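You operate a simulated robot arm through the tools that you are given. There is no shell and no other tool. Be economical: measure what you need, move in short steps, check, and stop when the job is done.

You run a simulated two-armed robot. Do the job below in one go: nothing can be reset, and whatever is moved stays where it is left.

TASK
Wipe up the spill on the top of the tall bench with the grey towel and put it back.

It is judged by the outcome, as a careful person would: the job done as asked, and still so three seconds after it is handed in. It fails if anything else is knocked over, pushed out of place, dropped, spilled or broken. Flat cloth is picked up by pressing the open fingertips on it (5 to 10 N) and closing them slowly along it; thin cloth reads only 2 to 8 mm in the jaws.

THE ROBOT
Two 7-joint arms with two-finger parallel grippers on one trunk, on a base that drives. Base frame: it is fixed to the floor where the robot stands at the start and does not move with it; the origin is under the middle of the robot, x ahead of it, y to its left, z up. Units: m, rad, N and s.
The left shoulder is at the start at [0.07, 0.133, 1.201], the right one opposite. Payload 1.57 kg a hand.
Tool frame (each hand has its own): the origin (TCP) lies between the finger pads and is the grasp point; the fingertips stand 0.03 m ahead of it; z points along the fingers, y is the line along which they close. Largest opening 0.08 m; finger width 0.017, thickness 0.012; the body of the gripper, 0.04 by 0.082 m, starts 0.08 m behind the TCP.
Orientation is told as [roll, pitch, yaw] about the base's x, y, z axes, in that order, counted from this pose: with the fingers straight down and closing along the base's y, the tool's x points along the base's -x, its y along +y and its z along -z.

THE INTERFACE
- The arms move only by the tool move_arm. It takes "left_commands", "right_commands" or both (then of equal length, played together; a hand with none holds still); each is a list of rows, each a list of 3 entries, a list of its own where there are three numbers: the shift along the base's x, y, z in units of 100 mm (1.0 is 100 mm), then the turn, a rotation vector about the base's x, y, z in units of 120 degrees (1.0 is 120 degrees), then the gripper command, from -1 (fully open) to 1 (shut), values between in proportion. In form: [[[dx, dy, dz], [ax, ay, az], claw], ...]. A call has 1 to 10 rows; each row is the pose to reach, as a shift and turn from the pose commanded when the call began. A call with a number of a shift or a turn outside -1 to 1 is refused whole. Each row takes 0.2 s and may step no farther than 0.05 m and 0.15 rad from the row before; otherwise, or with a gripper value out of range, the whole call is refused. Where a pose cannot be reached the arm comes as near as it can. A force on the tool above 40 N (or 10 N above the force at the start of the call, whichever is more), or a blocked arm, ends the call early, and 0.2 s more pass. Each finger travels about 0.153 m/s and halts on what it meets, pressing with about 26 N; the grip force reading is that of the motor and also rises with nothing between the fingers. The clock runs only during rows and for 0.2 s after the last one: add rows that repeat a pose to give the fingers time. The reply holds the time, the measured pose of the TCP, the force on the tool along the base axes, the opening and the grip force, in the units named above and with some noise, with the torque about the TCP (base axes, N m) and any sound that the robot's microphone picked up.
- Cameras (640 x 400 px; columns grow to the right, rows downward): "scene" is now at [0.1276, -0.0417, 1.4117]; the picture's right is [-0.57, -0.82, 0.00], its down [-0.64, 0.44, -0.63] and it looks along [0.52, -0.36, -0.77] (base axes); focal length 227 px, centre (320, 200). "left" rides on the left gripper at [0.072, 0.007, -0.122] in its tool frame; the picture's right is [-0.09, 1.00, 0.00], its down [-0.84, -0.08, -0.54] and it looks along [-0.54, -0.05, 0.84] (tool axes); focal length 238 px, centre (320, 200). "right" rides on the right gripper at [0.072, -0.007, -0.122] in its tool frame; the picture's right is [0.09, 1.00, 0.00], its down [-0.84, 0.08, -0.54] and it looks along [-0.54, 0.05, 0.84] (tool axes); focal length 238 px, centre (320, 200). There is no depth. A picture from a camera that has moved, and an enlarged one, comes with that camera's place and axes in the base frame and with its lens. The place of the scene camera against the robot may be out by one fixed shift of up to 0.018 m in any direction.
- get_image(camera): a new picture of that camera. No time passes.
- move_column(by): slides the trunk up (or, below 0, down) by that many m; the arms and the scene camera ride with it, the base frame stays. It gives what a move gives, with no picture.
- steer(legs): drives the robot by 1 to 6 legs, each [ahead, left, turn to the left] in m, m and rad, along the robot's own axes; the way and the turn of a leg run together, so that a leg with both is an arc; at most 1.5 m and 3.142 rad a leg. The arms and the cameras ride along, it lands a little off, and it stops where it bumps. It gives what a move gives.
- head_to(pan, tilt): turns the head with the scene camera to pan (to the left, within 1.501 rad either way) and tilt (down, from -0.506 to 1.204), counted from straight ahead of the robot. It gives what a move gives.
- inspect(camera, box): a new picture of the part [left, top, right, bottom] of that camera's present view, enlarged. No time passes.
- job_done(): hands the job in; it is judged then, once.

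Work in short steps. Places have to be worked out from the pictures, the camera data and where the tool is seen: move nearer, look again, correct. Check each grasp and each placing, and mend what went wrong. You have 120 turns and 92 pictures in all, those below and enlarged ones among them. Open the grippers and draw the arms clear of the work before you hand the job in, unless the task says otherwise; then end with one line.

The tools are called after "Request:" as name(argument=value, ...) on one line, values as JSON. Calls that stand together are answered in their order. move_arm: Moves the arms, as the interface text tells. Its arguments: {"type":"object","properties":{"left_commands":{"type":"array","items":{"type":"array"}},"right_commands":{"type":"array","items":{"type":"array"}}},"required":[]} The other tools are called the same way: move_column (by) slides the trunk up or down; steer (legs) drives the base; head_to (pan, tilt) turns the head that bears the scene camera; get_image (camera) takes a picture; inspect (camera, box) takes an enlarged picture of a part of a camera's view; job_done () hands the job in.

At the start:

```text
time_s: 0.0
left_ee_pos: [0.3834, -0.0684, 1.1617]
left_tool_rot: [0.0, 0.0, 0.001]
left_ft_force: [0.1, 0.3, 0.1]
left_moment: [0.01, 0.01, 0.0]
left_finger_gap: 0.08
left_gripper_force: 0.1
right_ee_pos: [0.2942, -0.4518, 1.1901]
right_tool_rot: [-0.002, 0.0, 0.002]
right_ft_force: [0.5, -0.9, -0.5]
right_moment: [-0.01, 0.03, 0.0]
right_finger_gap: 0.08
right_gripper_force: 0.1
trunk travel left (down, up): [-0.775, 0.165]
robot x, y, heading: [0.002, 0.004, 0.0]
head pan, tilt: [-0.604, 0.883]
```

scene: 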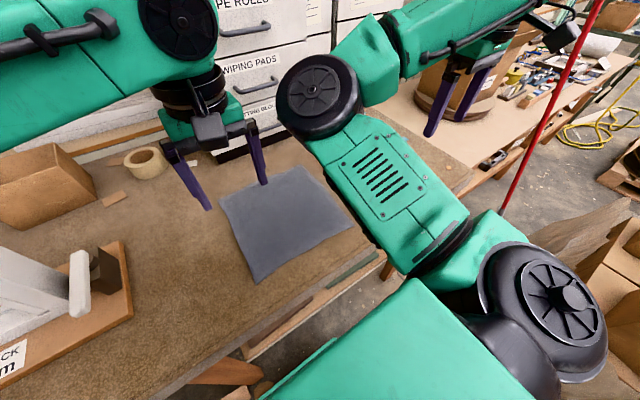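
right: 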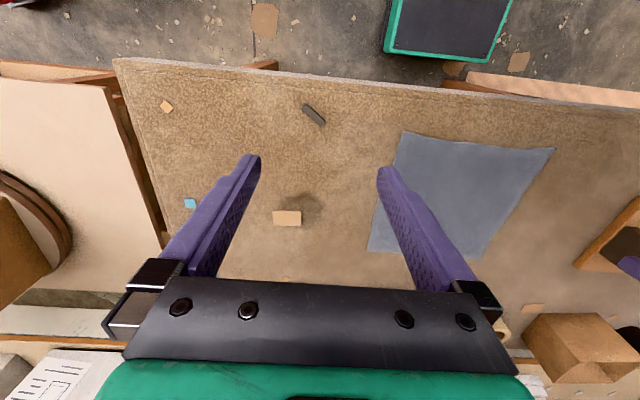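
left: 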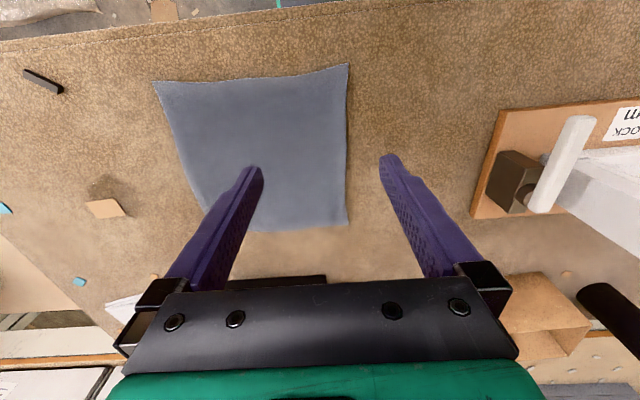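

The grey towel lies on the near bench; the tall bench isn't obvious yet. I look around with the head.

Request:
head_to(pan=-1.2, tilt=0.4)

Request:
get_image(camera="scene")

Request:
head_to(pan=0.0, tilt=0.4)

Request:
get_image(camera="scene")

Request:
head_to(pan=1.2, tilt=0.4)

Request:
get_image(camera="scene")

```text
time_s: 1.0
left_ee_pos: [0.3824, -0.0698, 1.1606]
left_tool_rot: [0.001, 0.001, 0.001]
left_ft_force: [-1.3, 0.6, -0.2]
left_moment: [-0.03, 0.0, 0.01]
left_finger_gap: 0.0802
left_gripper_force: 0.0
right_ee_pos: [0.2938, -0.4525, 1.1902]
right_tool_rot: [0.0, 0.001, 0.001]
right_ft_force: [-0.1, -0.5, 0.9]
right_moment: [0.01, 0.01, -0.02]
right_finger_gap: 0.0798
right_gripper_force: 0.1
trunk travel left (down, up): [-0.775, 0.165]
robot x, y, heading: [0.0006, -0.0021, 0.002]
head pan, tilt: [-1.201, 0.4]
```

```text
88 pictures are left
camera scene: at [0.0982, -0.0846, 1.4534], right [-0.93, -0.36, 0.0], down [-0.14, 0.36, -0.92], along [0.33, -0.86, -0.39], focal length 227 px, centre (320, 200)
```

scene: 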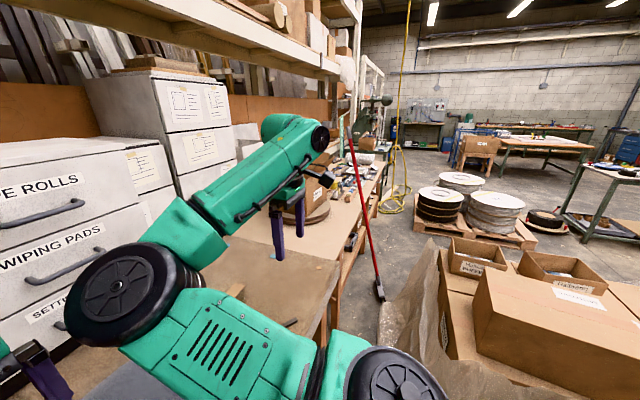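

```text
time_s: 2.4
left_ee_pos: [0.3822, -0.0689, 1.1594]
left_tool_rot: [0.0, 0.0, 0.001]
left_ft_force: [0.2, 0.2, 1.0]
left_moment: [0.02, -0.01, 0.02]
left_finger_gap: 0.0802
left_gripper_force: 0.0
right_ee_pos: [0.2933, -0.453, 1.1904]
right_tool_rot: [0.0, 0.0, -0.001]
right_ft_force: [0.7, 0.7, 0.1]
right_moment: [-0.01, 0.03, 0.02]
right_finger_gap: 0.0803
right_gripper_force: 0.0
trunk travel left (down, up): [-0.775, 0.165]
robot x, y, heading: [-0.0037, 0.0022, -0.001]
head pan, tilt: [0.0, 0.4]
```

```text
87 pictures are left
camera scene: at [0.1573, 0.0015, 1.4534], right [0.0, -1.0, 0.0], down [-0.39, 0.0, -0.92], along [0.92, 0.0, -0.39], focal length 227 px, centre (320, 200)
```

scene: 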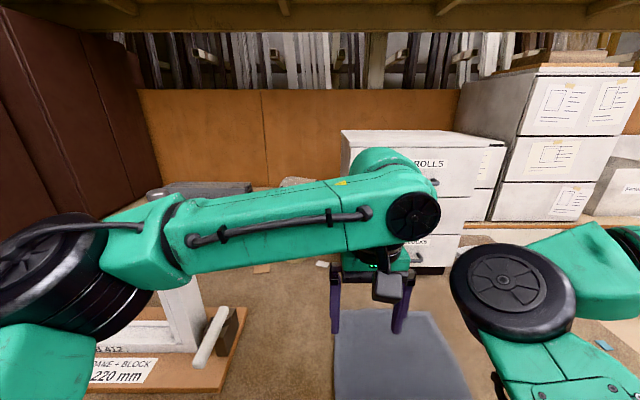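

```text
time_s: 3.8
left_ee_pos: [0.3846, -0.0695, 1.1601]
left_tool_rot: [-0.001, 0.001, 0.0]
left_ft_force: [0.5, 0.1, -0.2]
left_moment: [0.01, 0.01, 0.02]
left_finger_gap: 0.08
left_gripper_force: 0.0
right_ee_pos: [0.2931, -0.4515, 1.1888]
right_tool_rot: [-0.001, 0.003, 0.0]
right_ft_force: [-0.1, 0.7, 0.9]
right_moment: [0.0, -0.02, 0.0]
right_finger_gap: 0.0804
right_gripper_force: 0.1
trunk travel left (down, up): [-0.775, 0.165]
robot x, y, heading: [-0.0011, -0.0004, 0.003]
head pan, tilt: [1.201, 0.4]
```

```text
86 pictures are left
camera scene: at [0.0982, 0.0879, 1.4534], right [0.93, -0.36, 0.0], down [-0.14, -0.36, -0.92], along [0.33, 0.86, -0.39], focal length 227 px, centre (320, 200)
```

scene: 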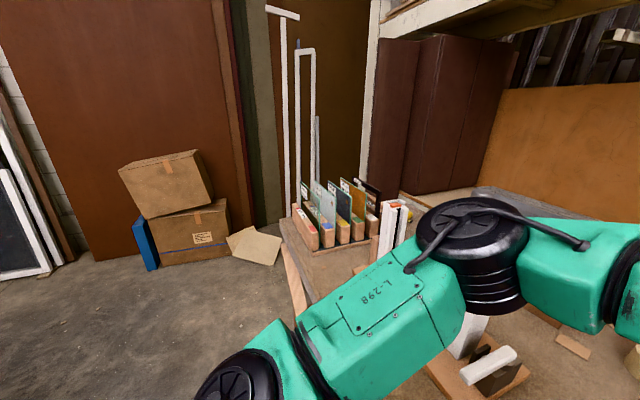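

No tall bench is visible yet. I look further to the sides/back at the pan limits.

Request:
head_to(pan=-1.5, tilt=0.3)

Request:
get_image(camera="scene")

Request:
head_to(pan=1.5, tilt=0.5)

Request:
get_image(camera="scene")

Request:
head_to(pan=-0.6, tilt=0.5)

Request:
get_image(camera="scene")

```text
time_s: 6.2
left_ee_pos: [0.3845, -0.0682, 1.1609]
left_tool_rot: [0.001, 0.0, 0.0]
left_ft_force: [-0.1, -0.1, 0.3]
left_moment: [-0.01, -0.01, -0.01]
left_finger_gap: 0.0799
left_gripper_force: 0.1
right_ee_pos: [0.2916, -0.4517, 1.1896]
right_tool_rot: [0.0, 0.0, -0.001]
right_ft_force: [-0.8, -0.1, -0.3]
right_moment: [0.01, 0.02, -0.01]
right_finger_gap: 0.0799
right_gripper_force: 0.0
trunk travel left (down, up): [-0.775, 0.165]
robot x, y, heading: [0.0003, 0.0015, 0.0]
head pan, tilt: [-1.499, 0.3]
```

```text
85 pictures are left
camera scene: at [0.0714, -0.0915, 1.4627], right [-1.0, -0.07, 0.0], down [-0.02, 0.29, -0.96], along [0.07, -0.95, -0.3], focal length 227 px, centre (320, 200)
```

scene: 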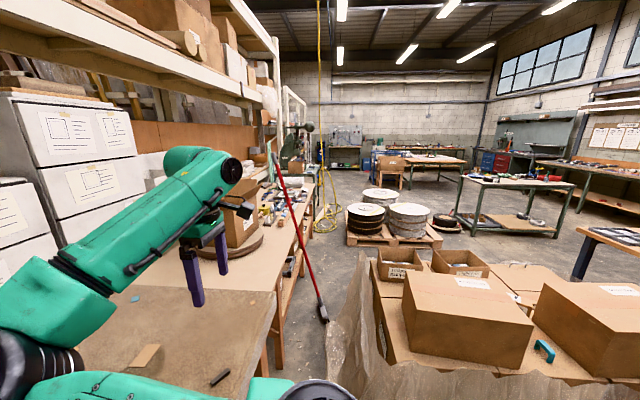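

```text
time_s: 8.8
left_ee_pos: [0.3838, -0.0696, 1.1614]
left_tool_rot: [0.002, 0.001, -0.001]
left_ft_force: [-0.4, -0.5, -0.4]
left_moment: [0.03, 0.04, 0.0]
left_finger_gap: 0.0802
left_gripper_force: 0.2
right_ee_pos: [0.2927, -0.4515, 1.1883]
right_tool_rot: [0.0, 0.0, 0.0]
right_ft_force: [0.1, 0.2, -0.5]
right_moment: [0.04, -0.03, 0.02]
right_finger_gap: 0.08
right_gripper_force: 0.1
trunk travel left (down, up): [-0.775, 0.165]
robot x, y, heading: [0.0008, 0.0015, -0.001]
head pan, tilt: [1.499, 0.499]
```

```text
84 pictures are left
camera scene: at [0.0712, 0.0924, 1.4443], right [1.0, -0.07, 0.0], down [-0.03, -0.48, -0.88], along [0.06, 0.88, -0.48], focal length 227 px, centre (320, 200)
```

scene: 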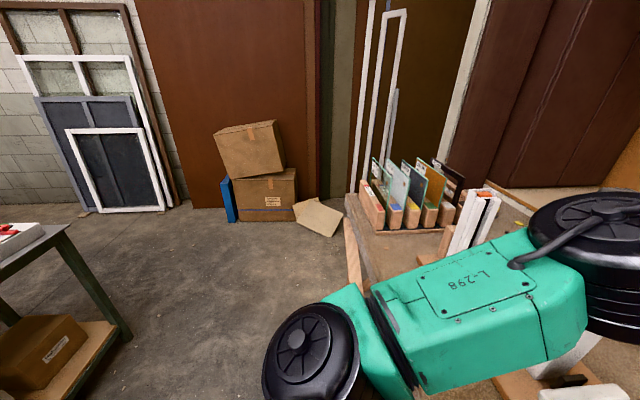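

```text
time_s: 10.8
left_ee_pos: [0.3836, -0.0684, 1.1614]
left_tool_rot: [0.0, 0.001, -0.001]
left_ft_force: [0.8, -0.6, -1.0]
left_moment: [0.0, -0.01, -0.02]
left_finger_gap: 0.0799
left_gripper_force: 0.0
right_ee_pos: [0.2929, -0.4529, 1.1891]
right_tool_rot: [0.0, 0.0, 0.0]
right_ft_force: [-0.7, 0.5, 0.7]
right_moment: [0.03, -0.01, 0.02]
right_finger_gap: 0.0801
right_gripper_force: 0.1
trunk travel left (down, up): [-0.775, 0.165]
robot x, y, heading: [-0.002, -0.0, 0.001]
head pan, tilt: [-0.6, 0.499]
```

```text
83 pictures are left
camera scene: at [0.1397, -0.0497, 1.4443], right [-0.56, -0.83, 0.0], down [-0.4, 0.27, -0.88], along [0.72, -0.5, -0.48], focal length 227 px, centre (320, 200)
```

scene: 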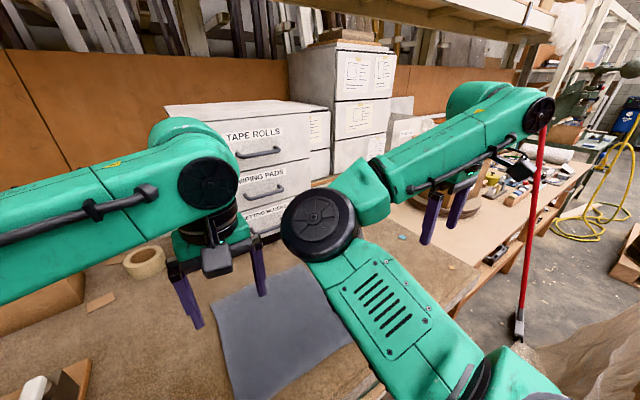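

Behind me is still unseen. I back up a bit so that the arms clear the bench, and then turn left to look behind.

Request:
steer(legs=[[-0.3, 0, 0]])

Request:
head_to(pan=1.5, tilt=0.5)

Request:
steer(legs=[[0, 0, 1.0]])

Request:
get_image(camera="scene")

```text
time_s: 12.8
left_ee_pos: [0.0906, -0.0699, 1.1598]
left_tool_rot: [-0.001, 0.001, -0.003]
left_ft_force: [0.4, -0.1, 1.1]
left_moment: [-0.02, 0.04, 0.0]
left_finger_gap: 0.0801
left_gripper_force: 0.2
right_ee_pos: [0.0004, -0.4523, 1.1883]
right_tool_rot: [0.0, 0.003, -0.001]
right_ft_force: [0.5, 1.1, -0.3]
right_moment: [0.0, 0.0, 0.01]
right_finger_gap: 0.0801
right_gripper_force: 0.0
trunk travel left (down, up): [-0.775, 0.165]
robot x, y, heading: [-0.2919, 0.0055, -0.001]
head pan, tilt: [-0.6, 0.499]
```

```text
time_s: 14.8
left_ee_pos: [0.088, -0.069, 1.1602]
left_tool_rot: [-0.001, 0.001, -0.002]
left_ft_force: [0.0, 0.0, -0.2]
left_moment: [-0.02, 0.0, 0.01]
left_finger_gap: 0.08
left_gripper_force: 0.0
right_ee_pos: [-0.0016, -0.4533, 1.1897]
right_tool_rot: [0.0, 0.001, -0.002]
right_ft_force: [0.2, 0.0, 0.7]
right_moment: [0.01, 0.02, 0.03]
right_finger_gap: 0.0799
right_gripper_force: 0.0
trunk travel left (down, up): [-0.775, 0.165]
robot x, y, heading: [-0.2958, 0.0017, -0.001]
head pan, tilt: [1.499, 0.499]
```

```text
time_s: 17.8
left_ee_pos: [-0.0291, 0.2841, 1.1618]
left_tool_rot: [0.0, 0.0, 0.996]
left_ft_force: [0.5, -1.0, 0.0]
left_moment: [0.0, 0.01, 0.0]
left_finger_gap: 0.08
left_gripper_force: 0.0
right_ee_pos: [0.2437, 0.0013, 1.1899]
right_tool_rot: [0.0, 0.002, 0.998]
right_ft_force: [0.4, -0.5, 0.8]
right_moment: [0.0, 0.0, 0.0]
right_finger_gap: 0.08
right_gripper_force: 0.1
trunk travel left (down, up): [-0.775, 0.165]
robot x, y, heading: [-0.2978, -0.0033, 0.996]
head pan, tilt: [1.499, 0.499]
```

```text
82 pictures are left
camera scene: at [-0.3254, 0.0985, 1.4443], right [0.6, 0.8, 0.0], down [0.38, -0.29, -0.88], along [-0.7, 0.53, -0.48], focal length 227 px, centre (320, 200)
```

scene: 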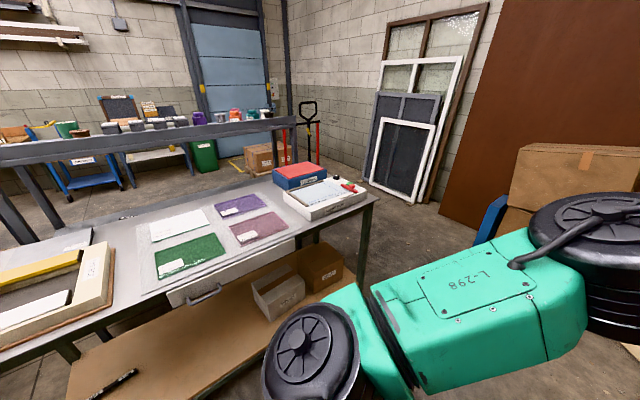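

A bench stands behind. I turn further to see the rest of it.

Request:
head_to(pan=0.6, tilt=0.5)

Request:
steer(legs=[[0, 0, 1.9]])

Request:
get_image(camera="scene")

Request:
get_image(camera="left")

```text
time_s: 19.0
left_ee_pos: [-0.0286, 0.2854, 1.1608]
left_tool_rot: [0.0, -0.001, 0.995]
left_ft_force: [-0.3, 0.3, 0.5]
left_moment: [-0.02, 0.03, -0.01]
left_finger_gap: 0.0801
left_gripper_force: 0.0
right_ee_pos: [0.2441, 0.0014, 1.1899]
right_tool_rot: [0.0, 0.002, 0.996]
right_ft_force: [0.5, 0.5, 0.5]
right_moment: [0.02, -0.02, -0.01]
right_finger_gap: 0.08
right_gripper_force: 0.0
trunk travel left (down, up): [-0.775, 0.165]
robot x, y, heading: [-0.2947, -0.0009, 0.998]
head pan, tilt: [0.6, 0.499]
```

```text
time_s: 23.9
left_ee_pos: [-0.6443, 0.171, 1.1602]
left_tool_rot: [0.0, -0.001, 2.865]
left_ft_force: [0.4, 0.2, -0.2]
left_moment: [0.02, -0.03, 0.01]
left_finger_gap: 0.0801
left_gripper_force: 0.0
right_ee_pos: [-0.4554, 0.5152, 1.1895]
right_tool_rot: [0.0, 0.001, 2.866]
right_ft_force: [-0.2, 0.9, -0.3]
right_moment: [0.0, -0.01, 0.0]
right_finger_gap: 0.0802
right_gripper_force: 0.0
trunk travel left (down, up): [-0.775, 0.165]
robot x, y, heading: [-0.296, 0.0005, 2.868]
head pan, tilt: [0.6, 0.499]
```

```text
81 pictures are left
camera scene: at [-0.4148, -0.0135, 1.4443], right [-0.32, 0.95, 0.0], down [0.45, 0.15, -0.88], along [-0.83, -0.28, -0.48], focal length 227 px, centre (320, 200)
```

scene: 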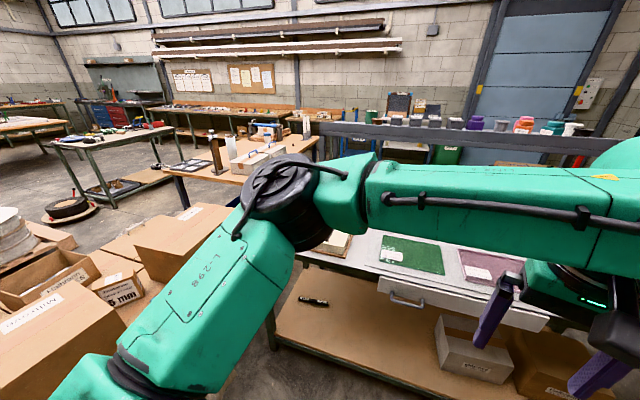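

```text
80 pictures are left
camera left: at [-0.5772, 0.1437, 1.2817], right [-0.36, -0.93, 0.0], down [-0.78, 0.3, 0.54], along [-0.51, 0.19, -0.84], focal length 238 px, centre (320, 200)
```

left: 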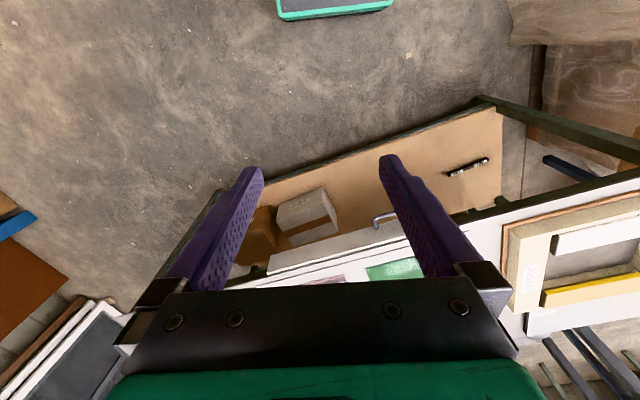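

I look closer at the benches behind.

Request:
inspect(camera="scene", box=[150, 90, 350, 215])

Request:
head_to(pan=-0.6, tilt=0.5)

Request:
get_image(camera="scene")

```text
3.20 times, centred on (250, 152) of scene
camera zoom: at [-0.4148, -0.0135, 1.4443], right [-0.32, 0.95, 0.0], down [0.45, 0.15, -0.88], along [-0.83, -0.28, -0.48], focal length 726 px, centre (544, 352)
```

zoom: 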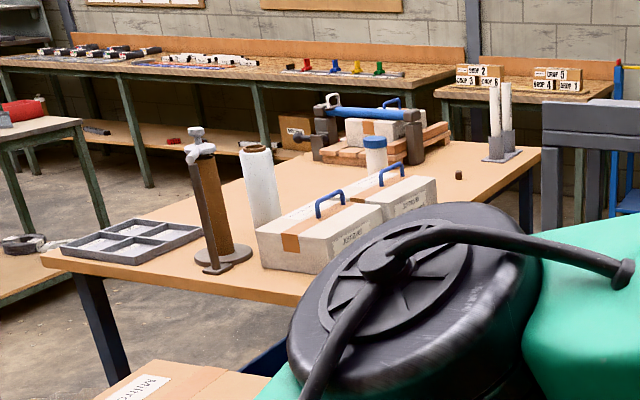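

```text
time_s: 25.3
left_ee_pos: [-0.6463, 0.1699, 1.1601]
left_tool_rot: [0.001, -0.001, 2.867]
left_ft_force: [0.1, -0.3, -0.3]
left_moment: [-0.01, 0.01, 0.01]
left_finger_gap: 0.0799
left_gripper_force: 0.1
right_ee_pos: [-0.4553, 0.5147, 1.1907]
right_tool_rot: [0.0, 0.0, 2.868]
right_ft_force: [-0.3, -1.1, -0.2]
right_moment: [0.01, -0.02, 0.0]
right_finger_gap: 0.0797
right_gripper_force: 0.0
trunk travel left (down, up): [-0.775, 0.165]
robot x, y, heading: [-0.2933, -0.001, 2.865]
head pan, tilt: [-0.6, 0.499]
```

```text
78 pictures are left
camera scene: at [-0.3872, 0.0853, 1.4443], right [0.77, 0.64, 0.0], down [0.31, -0.37, -0.88], along [-0.56, 0.67, -0.48], focal length 227 px, centre (320, 200)
```

scene: 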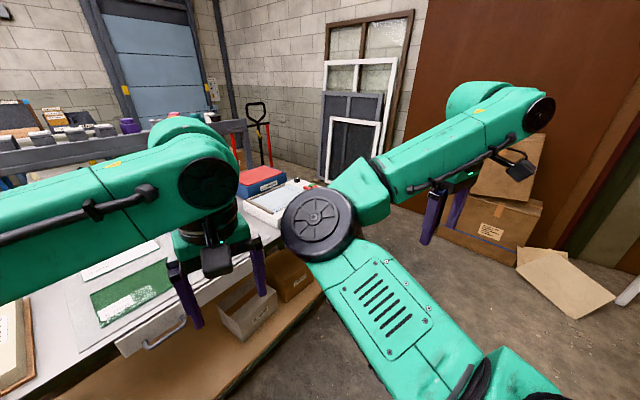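

No spill behind. I turn back to the first bench and inspect its top, where a darker patch was seen near the tan block.

Request:
steer(legs=[[0, 0, -2.866]])

Request:
head_to(pan=-0.75, tilt=0.5)

Request:
get_image(camera="scene")

Request:
get_image(camera="right")

```text
time_s: 32.5
left_ee_pos: [0.086, -0.0804, 1.161]
left_tool_rot: [0.001, -0.001, -0.031]
left_ft_force: [-0.6, 0.0, -1.2]
left_moment: [0.04, 0.01, 0.0]
left_finger_gap: 0.08
left_gripper_force: 0.1
right_ee_pos: [-0.0154, -0.4608, 1.1906]
right_tool_rot: [-0.002, 0.001, -0.032]
right_ft_force: [0.2, -0.5, 1.0]
right_moment: [-0.01, -0.04, -0.01]
right_finger_gap: 0.0799
right_gripper_force: 0.1
trunk travel left (down, up): [-0.775, 0.165]
robot x, y, heading: [-0.2916, -0.0025, -0.029]
head pan, tilt: [-0.6, 0.499]
```

```text
time_s: 33.2
left_ee_pos: [0.0856, -0.0797, 1.1608]
left_tool_rot: [0.001, 0.001, -0.033]
left_ft_force: [0.0, 0.4, -0.4]
left_moment: [-0.02, 0.01, -0.01]
left_finger_gap: 0.08
left_gripper_force: 0.1
right_ee_pos: [-0.0152, -0.4609, 1.1892]
right_tool_rot: [0.001, 0.003, -0.03]
right_ft_force: [0.4, 0.5, 0.2]
right_moment: [-0.03, 0.01, -0.02]
right_finger_gap: 0.0802
right_gripper_force: 0.0
trunk travel left (down, up): [-0.775, 0.165]
robot x, y, heading: [-0.2927, 0.0011, -0.033]
head pan, tilt: [-0.75, 0.499]
```

```text
77 pictures are left
camera scene: at [-0.1655, -0.0638, 1.4443], right [-0.7, -0.71, 0.0], down [-0.34, 0.34, -0.88], along [0.62, -0.62, -0.48], focal length 227 px, centre (320, 200)
```

scene: 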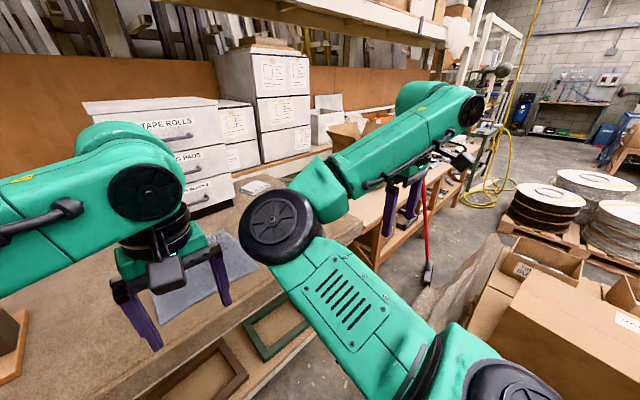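

```text
76 pictures are left
camera right: at [-0.0861, -0.4656, 1.3117], right [-0.06, 1.0, 0.0], down [0.84, 0.05, 0.54], along [0.54, 0.03, -0.84], focal length 238 px, centre (320, 200)
```

right: 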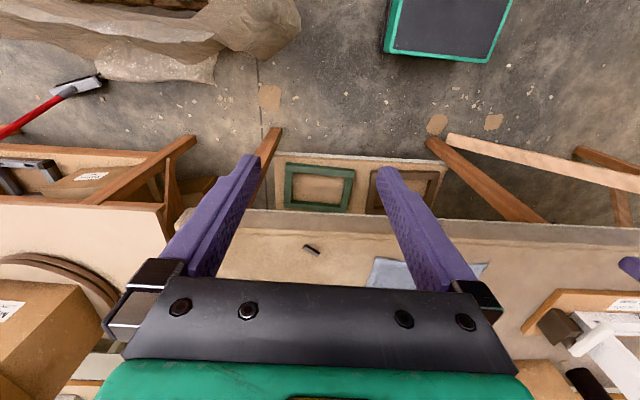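

I raise the trunk and inspect the region of the bench right of the towel and the neighbouring bench.

Request:
move_column(by=0.16)

Request:
steer(legs=[[0.15, -0.1, 0.03]])

Request:
get_image(camera="right")

Request:
get_image(camera="left")

Request:
head_to(pan=-1.2, tilt=0.5)

Request:
get_image(camera="scene")

```text
time_s: 35.0
left_ee_pos: [0.0867, -0.0813, 1.3207]
left_tool_rot: [0.0, 0.0, -0.03]
left_ft_force: [0.3, 0.2, -1.0]
left_moment: [-0.01, 0.02, 0.01]
left_finger_gap: 0.0803
left_gripper_force: 0.1
right_ee_pos: [-0.0144, -0.461, 1.35]
right_tool_rot: [0.001, 0.001, -0.03]
right_ft_force: [-0.3, -1.1, 0.1]
right_moment: [0.04, -0.01, 0.0]
right_finger_gap: 0.0802
right_gripper_force: 0.1
trunk travel left (down, up): [-0.935, 0.005]
robot x, y, heading: [-0.2942, -0.0006, -0.037]
head pan, tilt: [-0.75, 0.499]
```

```text
time_s: 36.5
left_ee_pos: [0.2336, -0.1673, 1.3225]
left_tool_rot: [-0.002, -0.001, 0.007]
left_ft_force: [-0.4, 0.4, -0.4]
left_moment: [-0.04, -0.06, 0.01]
left_finger_gap: 0.08
left_gripper_force: 0.0
right_ee_pos: [0.1473, -0.5499, 1.3512]
right_tool_rot: [-0.002, -0.001, 0.005]
right_ft_force: [-0.7, 0.1, 0.4]
right_moment: [0.0, -0.08, 0.01]
right_finger_gap: 0.0798
right_gripper_force: 0.0
trunk travel left (down, up): [-0.935, 0.005]
robot x, y, heading: [-0.145, -0.1017, 0.009]
head pan, tilt: [-0.75, 0.499]
```

```text
75 pictures are left
camera right: at [0.0752, -0.5582, 1.4734], right [-0.1, 1.0, 0.0], down [0.84, 0.08, 0.54], along [0.54, 0.05, -0.84], focal length 238 px, centre (320, 200)
```

right: 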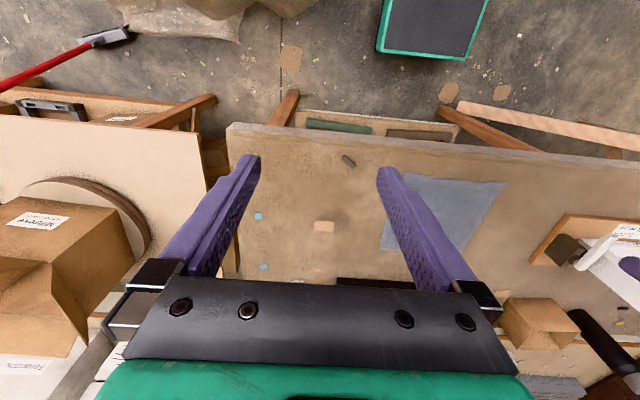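

```text
74 pictures are left
camera left: at [0.1621, -0.1616, 1.4428], right [0.09, 1.0, 0.0], down [0.84, -0.07, 0.54], along [0.54, -0.05, -0.84], focal length 238 px, centre (320, 200)
```

left: 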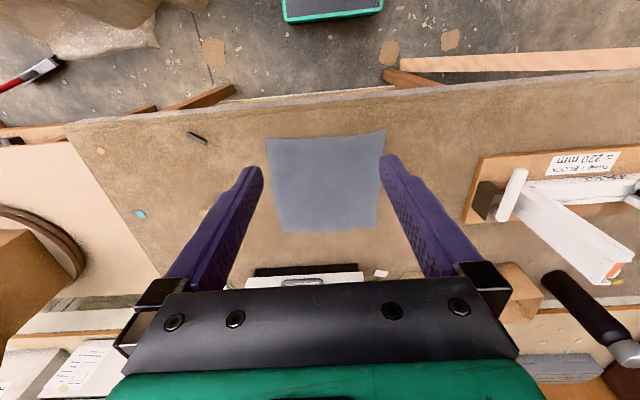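

```text
time_s: 37.4
left_ee_pos: [0.2374, -0.1691, 1.32]
left_tool_rot: [0.002, -0.001, 0.003]
left_ft_force: [-0.2, 0.0, -0.5]
left_moment: [0.03, -0.02, 0.01]
left_finger_gap: 0.0798
left_gripper_force: 0.1
right_ee_pos: [0.1496, -0.5536, 1.3491]
right_tool_rot: [-0.001, 0.001, 0.006]
right_ft_force: [0.0, 0.4, -1.7]
right_moment: [0.0, 0.02, 0.01]
right_finger_gap: 0.0798
right_gripper_force: 0.0
trunk travel left (down, up): [-0.935, 0.005]
robot x, y, heading: [-0.1435, -0.1047, 0.009]
head pan, tilt: [-1.201, 0.499]
```

```text
73 pictures are left
camera scene: at [-0.047, -0.1862, 1.6042], right [-0.93, -0.37, 0.0], down [-0.18, 0.45, -0.88], along [0.32, -0.82, -0.48], focal length 227 px, centre (320, 200)
```

scene: 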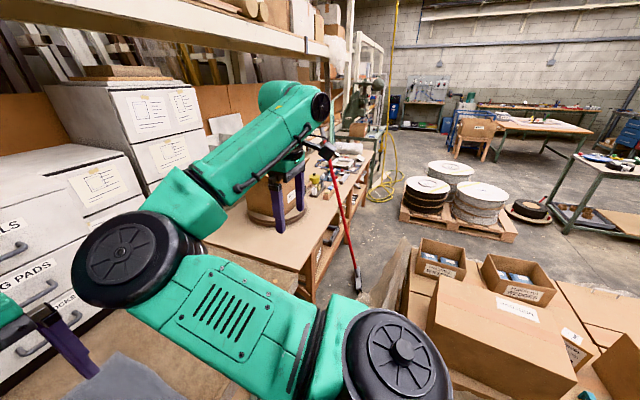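

No spill on this bench or its neighbour. I survey the other benches with enlarged views.

Request:
head_to(pan=-1.5, tilt=0.3)

Request:
inspect(camera="scene", box=[300, 100, 640, 310])

Request:
inspect(camera="scene", box=[440, 130, 640, 255])

Request:
inspect(camera="scene", box=[230, 110, 430, 235])

```text
time_s: 38.2
left_ee_pos: [0.2379, -0.1689, 1.3207]
left_tool_rot: [0.001, 0.0, 0.005]
left_ft_force: [-0.3, 0.5, -1.3]
left_moment: [0.0, -0.01, 0.0]
left_finger_gap: 0.08
left_gripper_force: 0.0
right_ee_pos: [0.1507, -0.5529, 1.3492]
right_tool_rot: [0.001, 0.002, 0.005]
right_ft_force: [0.4, 0.2, 0.2]
right_moment: [-0.02, -0.01, 0.02]
right_finger_gap: 0.0798
right_gripper_force: 0.1
trunk travel left (down, up): [-0.935, 0.005]
robot x, y, heading: [-0.148, -0.1021, 0.008]
head pan, tilt: [-1.499, 0.3]
```

```text
1.88 times, centred on (470, 205) of scene
camera zoom: at [-0.0738, -0.1943, 1.6226], right [-1.0, -0.08, 0.0], down [-0.02, 0.3, -0.96], along [0.07, -0.95, -0.3], focal length 427 px, centre (38, 191)
```

zoom: 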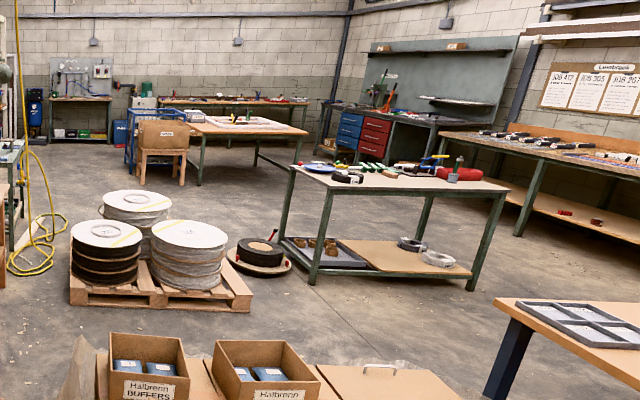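

```text
3.20 times, centred on (540, 192) of scene
camera zoom: at [-0.0738, -0.1943, 1.6226], right [-1.0, -0.08, 0.0], down [-0.02, 0.3, -0.96], along [0.07, -0.95, -0.3], focal length 726 px, centre (-384, 224)
```

zoom: 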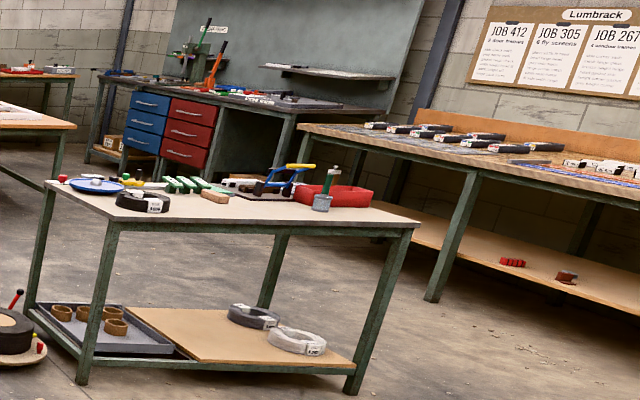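

```text
3.20 times, centred on (330, 172) of scene
camera zoom: at [-0.0738, -0.1943, 1.6226], right [-1.0, -0.08, 0.0], down [-0.02, 0.3, -0.96], along [0.07, -0.95, -0.3], focal length 726 px, centre (288, 288)
```

zoom: 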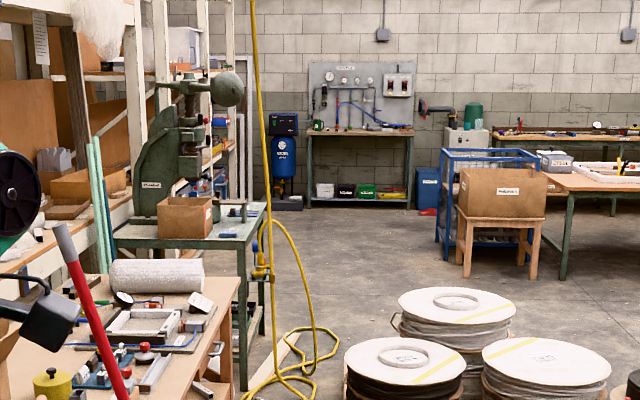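

The dark grey high table behind the white desk may be the tall bench. With the trunk raised I turn around to look at its top.

Request:
steer(legs=[[-0.15, 0.1, 0], [0, 0, 3.1]])

Request:
head_to(pan=0.0, tilt=0.15)

Request:
get_image(camera="scene")

Request:
head_to(pan=-0.6, tilt=0.3)

Request:
get_image(camera="scene")

```text
time_s: 47.0
left_ee_pos: [-0.6804, 0.0815, 1.3201]
left_tool_rot: [-0.001, 0.001, 3.095]
left_ft_force: [0.1, -0.5, -0.1]
left_moment: [-0.01, -0.01, -0.04]
left_finger_gap: 0.0798
left_gripper_force: 0.0
right_ee_pos: [-0.572, 0.4597, 1.3492]
right_tool_rot: [0.0, 0.001, 3.097]
right_ft_force: [-0.2, -0.1, 0.7]
right_moment: [-0.01, 0.01, -0.01]
right_finger_gap: 0.0799
right_gripper_force: 0.0
trunk travel left (down, up): [-0.935, 0.005]
robot x, y, heading: [-0.2989, -0.0096, 3.092]
head pan, tilt: [-1.499, 0.3]
```

```text
time_s: 48.5
left_ee_pos: [-0.6804, 0.08, 1.3214]
left_tool_rot: [0.0, 0.0, 3.095]
left_ft_force: [0.1, 0.0, 0.2]
left_moment: [0.0, 0.02, 0.0]
left_finger_gap: 0.0798
left_gripper_force: 0.0
right_ee_pos: [-0.5729, 0.4587, 1.3496]
right_tool_rot: [0.0, 0.003, 3.094]
right_ft_force: [-0.1, 0.2, -0.9]
right_moment: [-0.02, 0.02, -0.03]
right_finger_gap: 0.0801
right_gripper_force: 0.0
trunk travel left (down, up): [-0.935, 0.005]
robot x, y, heading: [-0.2973, -0.0106, 3.092]
head pan, tilt: [0.0, 0.15]
```

```text
69 pictures are left
camera scene: at [-0.4289, 0.0021, 1.6367], right [0.05, 1.0, 0.0], down [0.15, -0.01, -0.99], along [-0.99, 0.05, -0.15], focal length 227 px, centre (320, 200)
```

scene: 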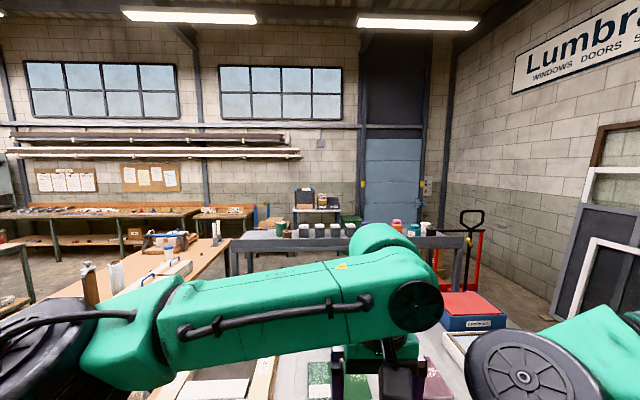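

```text
time_s: 49.5
left_ee_pos: [-0.6796, 0.0804, 1.3202]
left_tool_rot: [0.001, 0.0, 3.094]
left_ft_force: [-0.2, -0.1, -0.1]
left_moment: [0.01, -0.03, 0.02]
left_finger_gap: 0.0798
left_gripper_force: 0.0
right_ee_pos: [-0.5725, 0.4591, 1.3501]
right_tool_rot: [0.001, 0.001, 3.094]
right_ft_force: [0.2, 0.1, 0.1]
right_moment: [-0.01, 0.01, 0.03]
right_finger_gap: 0.0803
right_gripper_force: 0.2
trunk travel left (down, up): [-0.935, 0.005]
robot x, y, heading: [-0.2993, -0.0085, 3.092]
head pan, tilt: [-0.6, 0.3]
```

```text
68 pictures are left
camera scene: at [-0.4107, 0.0538, 1.6227], right [0.6, 0.8, 0.0], down [0.24, -0.18, -0.96], along [-0.76, 0.58, -0.3], focal length 227 px, centre (320, 200)
```

scene: 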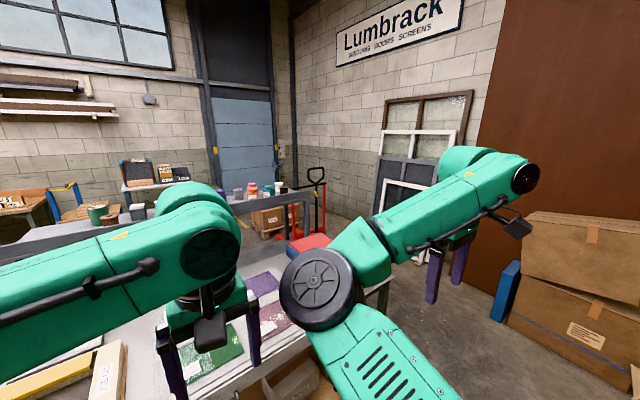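

There is the tall grey bench with jars on it. I zoom on it.

Request:
head_to(pan=-0.1, tilt=0.0)

Request:
inspect(camera="scene", box=[170, 200, 450, 340])

```text
time_s: 50.5
left_ee_pos: [-0.6793, 0.0802, 1.3205]
left_tool_rot: [-0.001, 0.0, 3.095]
left_ft_force: [0.7, 0.0, -0.4]
left_moment: [-0.01, -0.03, -0.03]
left_finger_gap: 0.08
left_gripper_force: 0.0
right_ee_pos: [-0.5715, 0.4596, 1.349]
right_tool_rot: [0.001, 0.002, 3.095]
right_ft_force: [0.0, 0.2, 0.0]
right_moment: [0.0, -0.03, -0.03]
right_finger_gap: 0.08
right_gripper_force: 0.1
trunk travel left (down, up): [-0.935, 0.005]
robot x, y, heading: [-0.298, -0.0091, 3.094]
head pan, tilt: [-0.099, 0.0]
```

```text
2.29 times, centred on (310, 270) of scene
camera zoom: at [-0.4252, 0.0109, 1.6504], right [0.15, 0.99, 0.0], down [0.0, 0.0, -1.0], along [-0.99, 0.15, 0.0], focal length 518 px, centre (343, 40)
```

zoom: 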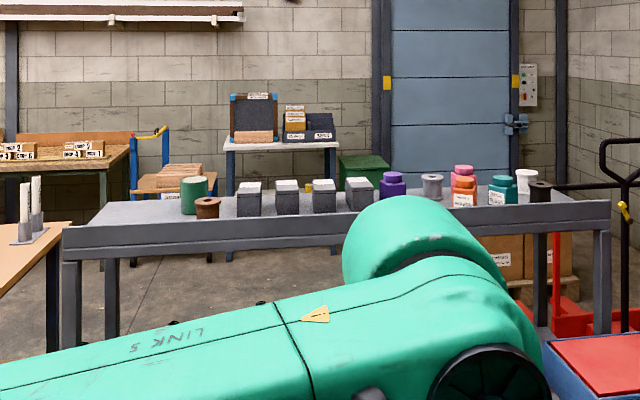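

That grey table is actually low (~0.7 m); the towel's bench (0.853) may be the tall one. I turn back and check its left part, hidden so far by my arm.

Request:
steer(legs=[[0, 0, -3.1], [0, 0.45, 0]])

Request:
head_to(pan=0.5, tilt=0.6)

Request:
get_image(camera="scene")

Request:
get_image(camera="left")

```text
time_s: 60.6
left_ee_pos: [0.1104, 0.3529, 1.3214]
left_tool_rot: [0.001, -0.001, -0.082]
left_ft_force: [0.7, -0.2, -0.3]
left_moment: [0.04, -0.01, -0.01]
left_finger_gap: 0.0802
left_gripper_force: 0.0
right_ee_pos: [-0.0092, -0.0228, 1.3493]
right_tool_rot: [0.0, 0.001, -0.08]
right_ft_force: [0.6, 0.4, 0.4]
right_moment: [0.02, 0.01, 0.0]
right_finger_gap: 0.0799
right_gripper_force: 0.1
trunk travel left (down, up): [-0.935, 0.005]
robot x, y, heading: [-0.2633, 0.4542, -0.079]
head pan, tilt: [-0.099, 0.0]
```

```text
time_s: 61.6
left_ee_pos: [0.1109, 0.3554, 1.3203]
left_tool_rot: [0.0, -0.001, -0.081]
left_ft_force: [-0.1, -0.5, -0.4]
left_moment: [-0.01, -0.03, -0.01]
left_finger_gap: 0.0799
left_gripper_force: 0.1
right_ee_pos: [-0.0089, -0.0198, 1.3498]
right_tool_rot: [0.0, 0.002, -0.082]
right_ft_force: [0.0, 0.5, 0.0]
right_moment: [0.02, -0.03, -0.02]
right_finger_gap: 0.0799
right_gripper_force: 0.0
trunk travel left (down, up): [-0.935, 0.005]
robot x, y, heading: [-0.2633, 0.4529, -0.084]
head pan, tilt: [0.499, 0.6]
```

```text
66 pictures are left
camera scene: at [-0.1205, 0.4879, 1.5953], right [0.41, -0.91, 0.0], down [-0.52, -0.23, -0.83], along [0.75, 0.34, -0.56], focal length 227 px, centre (320, 200)
```

scene: 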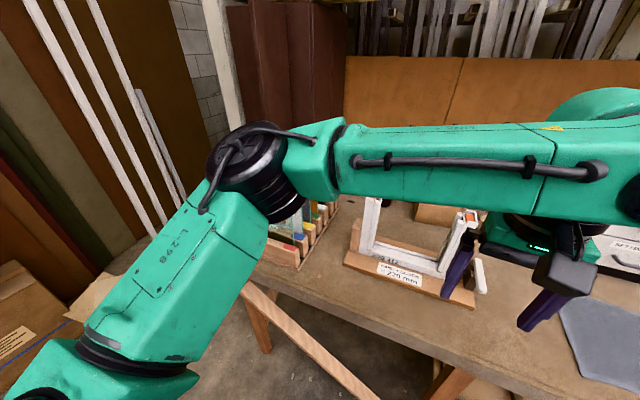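

```text
65 pictures are left
camera left: at [0.0402, 0.3666, 1.4417], right [0.17, 0.99, 0.0], down [0.83, -0.14, 0.54], along [0.53, -0.09, -0.84], focal length 238 px, centre (320, 200)
```

left: 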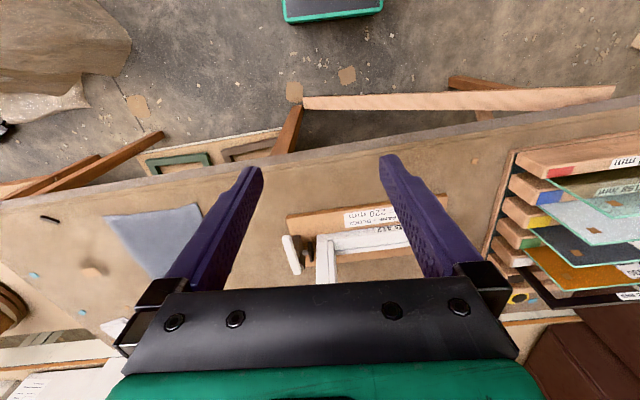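

Nothing spilled here. I turn around at this spot to view the tops of the desk and tables behind from higher up.

Request:
steer(legs=[[0, -0.45, 0], [0, 0, 3.1]])

Request:
head_to(pan=0.55, tilt=0.2)

Request:
get_image(camera="scene")

Request:
head_to(pan=1.3, tilt=0.2)

Request:
get_image(camera="scene")

```text
time_s: 71.7
left_ee_pos: [-0.6802, 0.1085, 1.3204]
left_tool_rot: [0.0, 0.0, 3.064]
left_ft_force: [0.0, -0.1, 0.6]
left_moment: [-0.01, -0.01, -0.01]
left_finger_gap: 0.0802
left_gripper_force: 0.0
right_ee_pos: [-0.5613, 0.4816, 1.3495]
right_tool_rot: [-0.001, 0.002, 3.063]
right_ft_force: [0.6, 0.5, -0.9]
right_moment: [0.0, 0.0, 0.0]
right_finger_gap: 0.0802
right_gripper_force: 0.1
trunk travel left (down, up): [-0.935, 0.005]
robot x, y, heading: [-0.307, 0.0109, 3.067]
head pan, tilt: [0.499, 0.6]
```

```text
time_s: 72.6
left_ee_pos: [-0.6814, 0.1072, 1.321]
left_tool_rot: [0.002, 0.0, 3.062]
left_ft_force: [-0.3, -0.1, -0.5]
left_moment: [-0.03, 0.0, 0.02]
left_finger_gap: 0.0805
left_gripper_force: 0.1
right_ee_pos: [-0.561, 0.4819, 1.3491]
right_tool_rot: [0.0, 0.002, 3.063]
right_ft_force: [0.2, 0.1, 0.7]
right_moment: [0.0, 0.02, 0.01]
right_finger_gap: 0.0798
right_gripper_force: 0.1
trunk travel left (down, up): [-0.935, 0.005]
robot x, y, heading: [-0.3014, 0.0096, 3.062]
head pan, tilt: [0.55, 0.201]
```

```text
64 pictures are left
camera scene: at [-0.4224, -0.0278, 1.6319], right [-0.45, 0.89, 0.0], down [0.18, 0.09, -0.98], along [-0.87, -0.45, -0.2], focal length 227 px, centre (320, 200)
```

scene: 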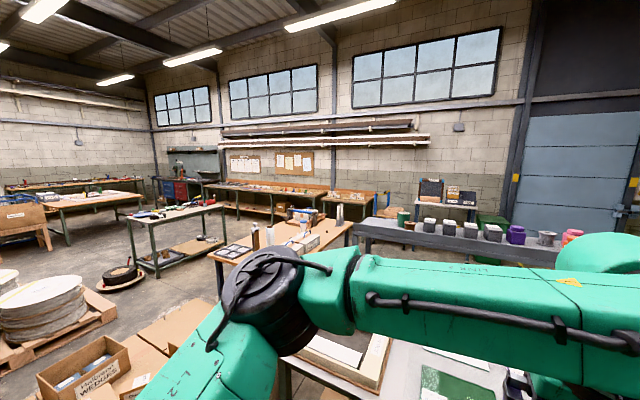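

```text
time_s: 73.7
left_ee_pos: [-0.6802, 0.1079, 1.3207]
left_tool_rot: [0.001, 0.001, 3.064]
left_ft_force: [-0.4, -0.1, 0.0]
left_moment: [0.02, 0.01, -0.01]
left_finger_gap: 0.0801
left_gripper_force: 0.0
right_ee_pos: [-0.5601, 0.4836, 1.3496]
right_tool_rot: [0.0, 0.002, 3.062]
right_ft_force: [0.6, -0.1, 0.2]
right_moment: [0.0, -0.01, 0.0]
right_finger_gap: 0.0802
right_gripper_force: 0.1
trunk travel left (down, up): [-0.935, 0.005]
robot x, y, heading: [-0.302, 0.0101, 3.065]
head pan, tilt: [1.3, 0.201]
```

```text
63 pictures are left
camera scene: at [-0.3713, -0.0729, 1.632], right [-0.94, 0.34, 0.0], down [0.07, 0.19, -0.98], along [-0.34, -0.92, -0.2], focal length 227 px, centre (320, 200)
```

scene: 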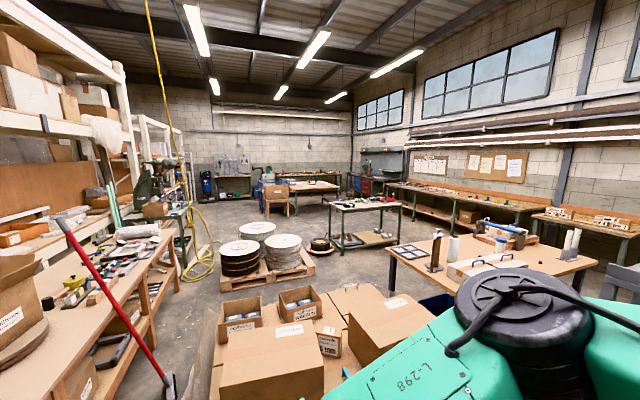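

I zoom into the bench tops in this view.

Request:
inspect(camera="scene", box=[0, 200, 220, 340])

Request:
inspect(camera="scene", box=[230, 145, 430, 270])

Request:
inspect(camera="scene", box=[380, 160, 640, 300])

```text
2.86 times, centred on (110, 270) of scene
camera zoom: at [-0.3713, -0.0729, 1.632], right [-0.94, 0.34, 0.0], down [0.07, 0.19, -0.98], along [-0.34, -0.92, -0.2], focal length 648 px, centre (920, 0)
```

zoom: 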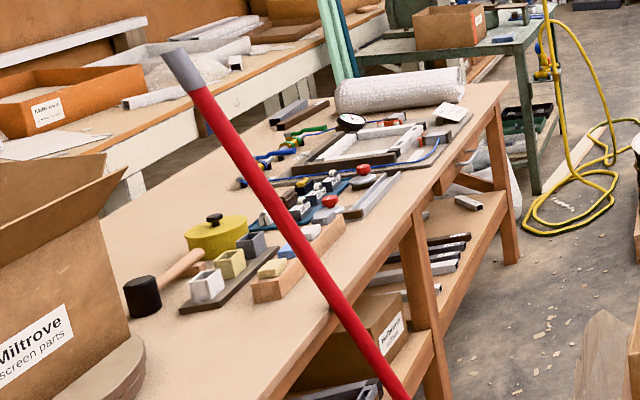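

```text
3.20 times, centred on (330, 208) of scene
camera zoom: at [-0.3713, -0.0729, 1.632], right [-0.94, 0.34, 0.0], down [0.07, 0.19, -0.98], along [-0.34, -0.92, -0.2], focal length 726 px, centre (288, 176)
```

zoom: 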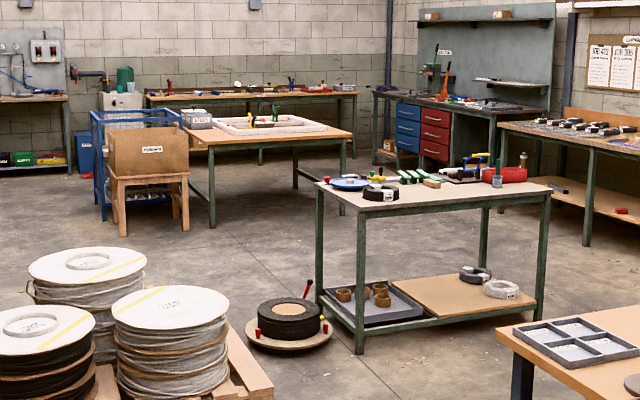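

```text
2.46 times, centred on (510, 230) of scene
camera zoom: at [-0.3713, -0.0729, 1.632], right [-0.94, 0.34, 0.0], down [0.07, 0.19, -0.98], along [-0.34, -0.92, -0.2], focal length 558 px, centre (-148, 126)
```

zoom: 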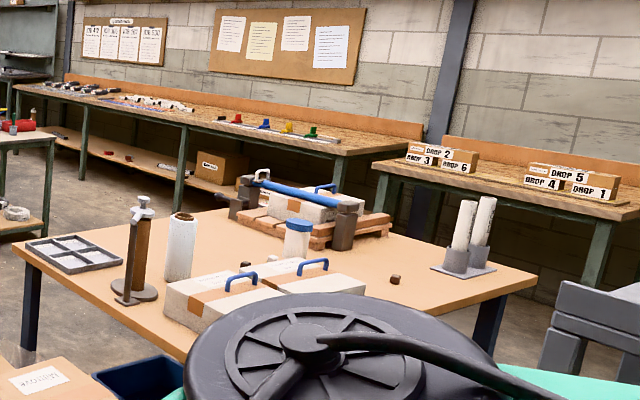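

The dark-grey bench with the jars could be nearer and taller than I figured (jar sizes suggest z≈1.0). I drive along the free floor to its end for a look.

Request:
steer(legs=[[0, -1.5, 0], [0, -0.1, 0.0]])

Request:
head_to(pan=0.3, tilt=0.25)

Request:
get_image(camera="scene")

```text
time_s: 81.9
left_ee_pos: [-0.5613, 1.6885, 1.3215]
left_tool_rot: [-0.006, 0.0, 3.067]
left_ft_force: [0.3, -1.1, 0.9]
left_moment: [0.01, 0.03, 0.01]
left_finger_gap: 0.0801
left_gripper_force: 0.0
right_ee_pos: [-0.4437, 2.0625, 1.3537]
right_tool_rot: [-0.008, -0.001, 3.069]
right_ft_force: [0.6, -1.1, 0.1]
right_moment: [0.08, 0.03, -0.01]
right_finger_gap: 0.0799
right_gripper_force: 0.0
trunk travel left (down, up): [-0.935, 0.005]
robot x, y, heading: [-0.183, 1.6016, 3.067]
head pan, tilt: [1.3, 0.201]
```

```text
time_s: 83.1
left_ee_pos: [-0.5604, 1.6945, 1.3205]
left_tool_rot: [-0.001, 0.0, 3.071]
left_ft_force: [0.1, 0.0, 0.5]
left_moment: [-0.03, -0.01, 0.02]
left_finger_gap: 0.0802
left_gripper_force: 0.0
right_ee_pos: [-0.4431, 2.0706, 1.3509]
right_tool_rot: [-0.002, -0.001, 3.068]
right_ft_force: [0.1, -0.7, 0.5]
right_moment: [-0.02, 0.0, 0.02]
right_finger_gap: 0.0801
right_gripper_force: 0.1
trunk travel left (down, up): [-0.935, 0.005]
robot x, y, heading: [-0.1811, 1.6066, 3.061]
head pan, tilt: [0.3, 0.25]
```

```text
59 pictures are left
camera scene: at [-0.3096, 1.5822, 1.6274], right [-0.23, 0.97, 0.0], down [0.24, 0.06, -0.97], along [-0.94, -0.22, -0.25], focal length 227 px, centre (320, 200)
```

scene: 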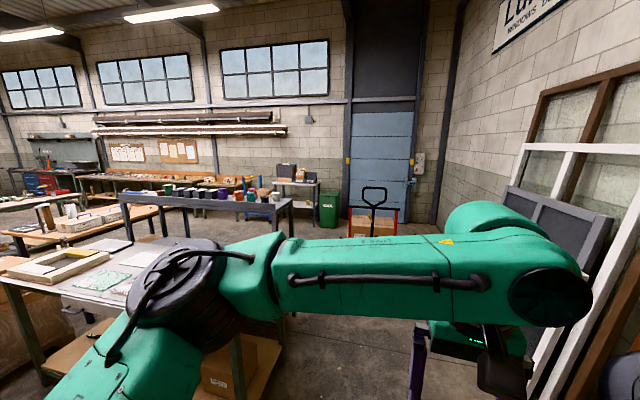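

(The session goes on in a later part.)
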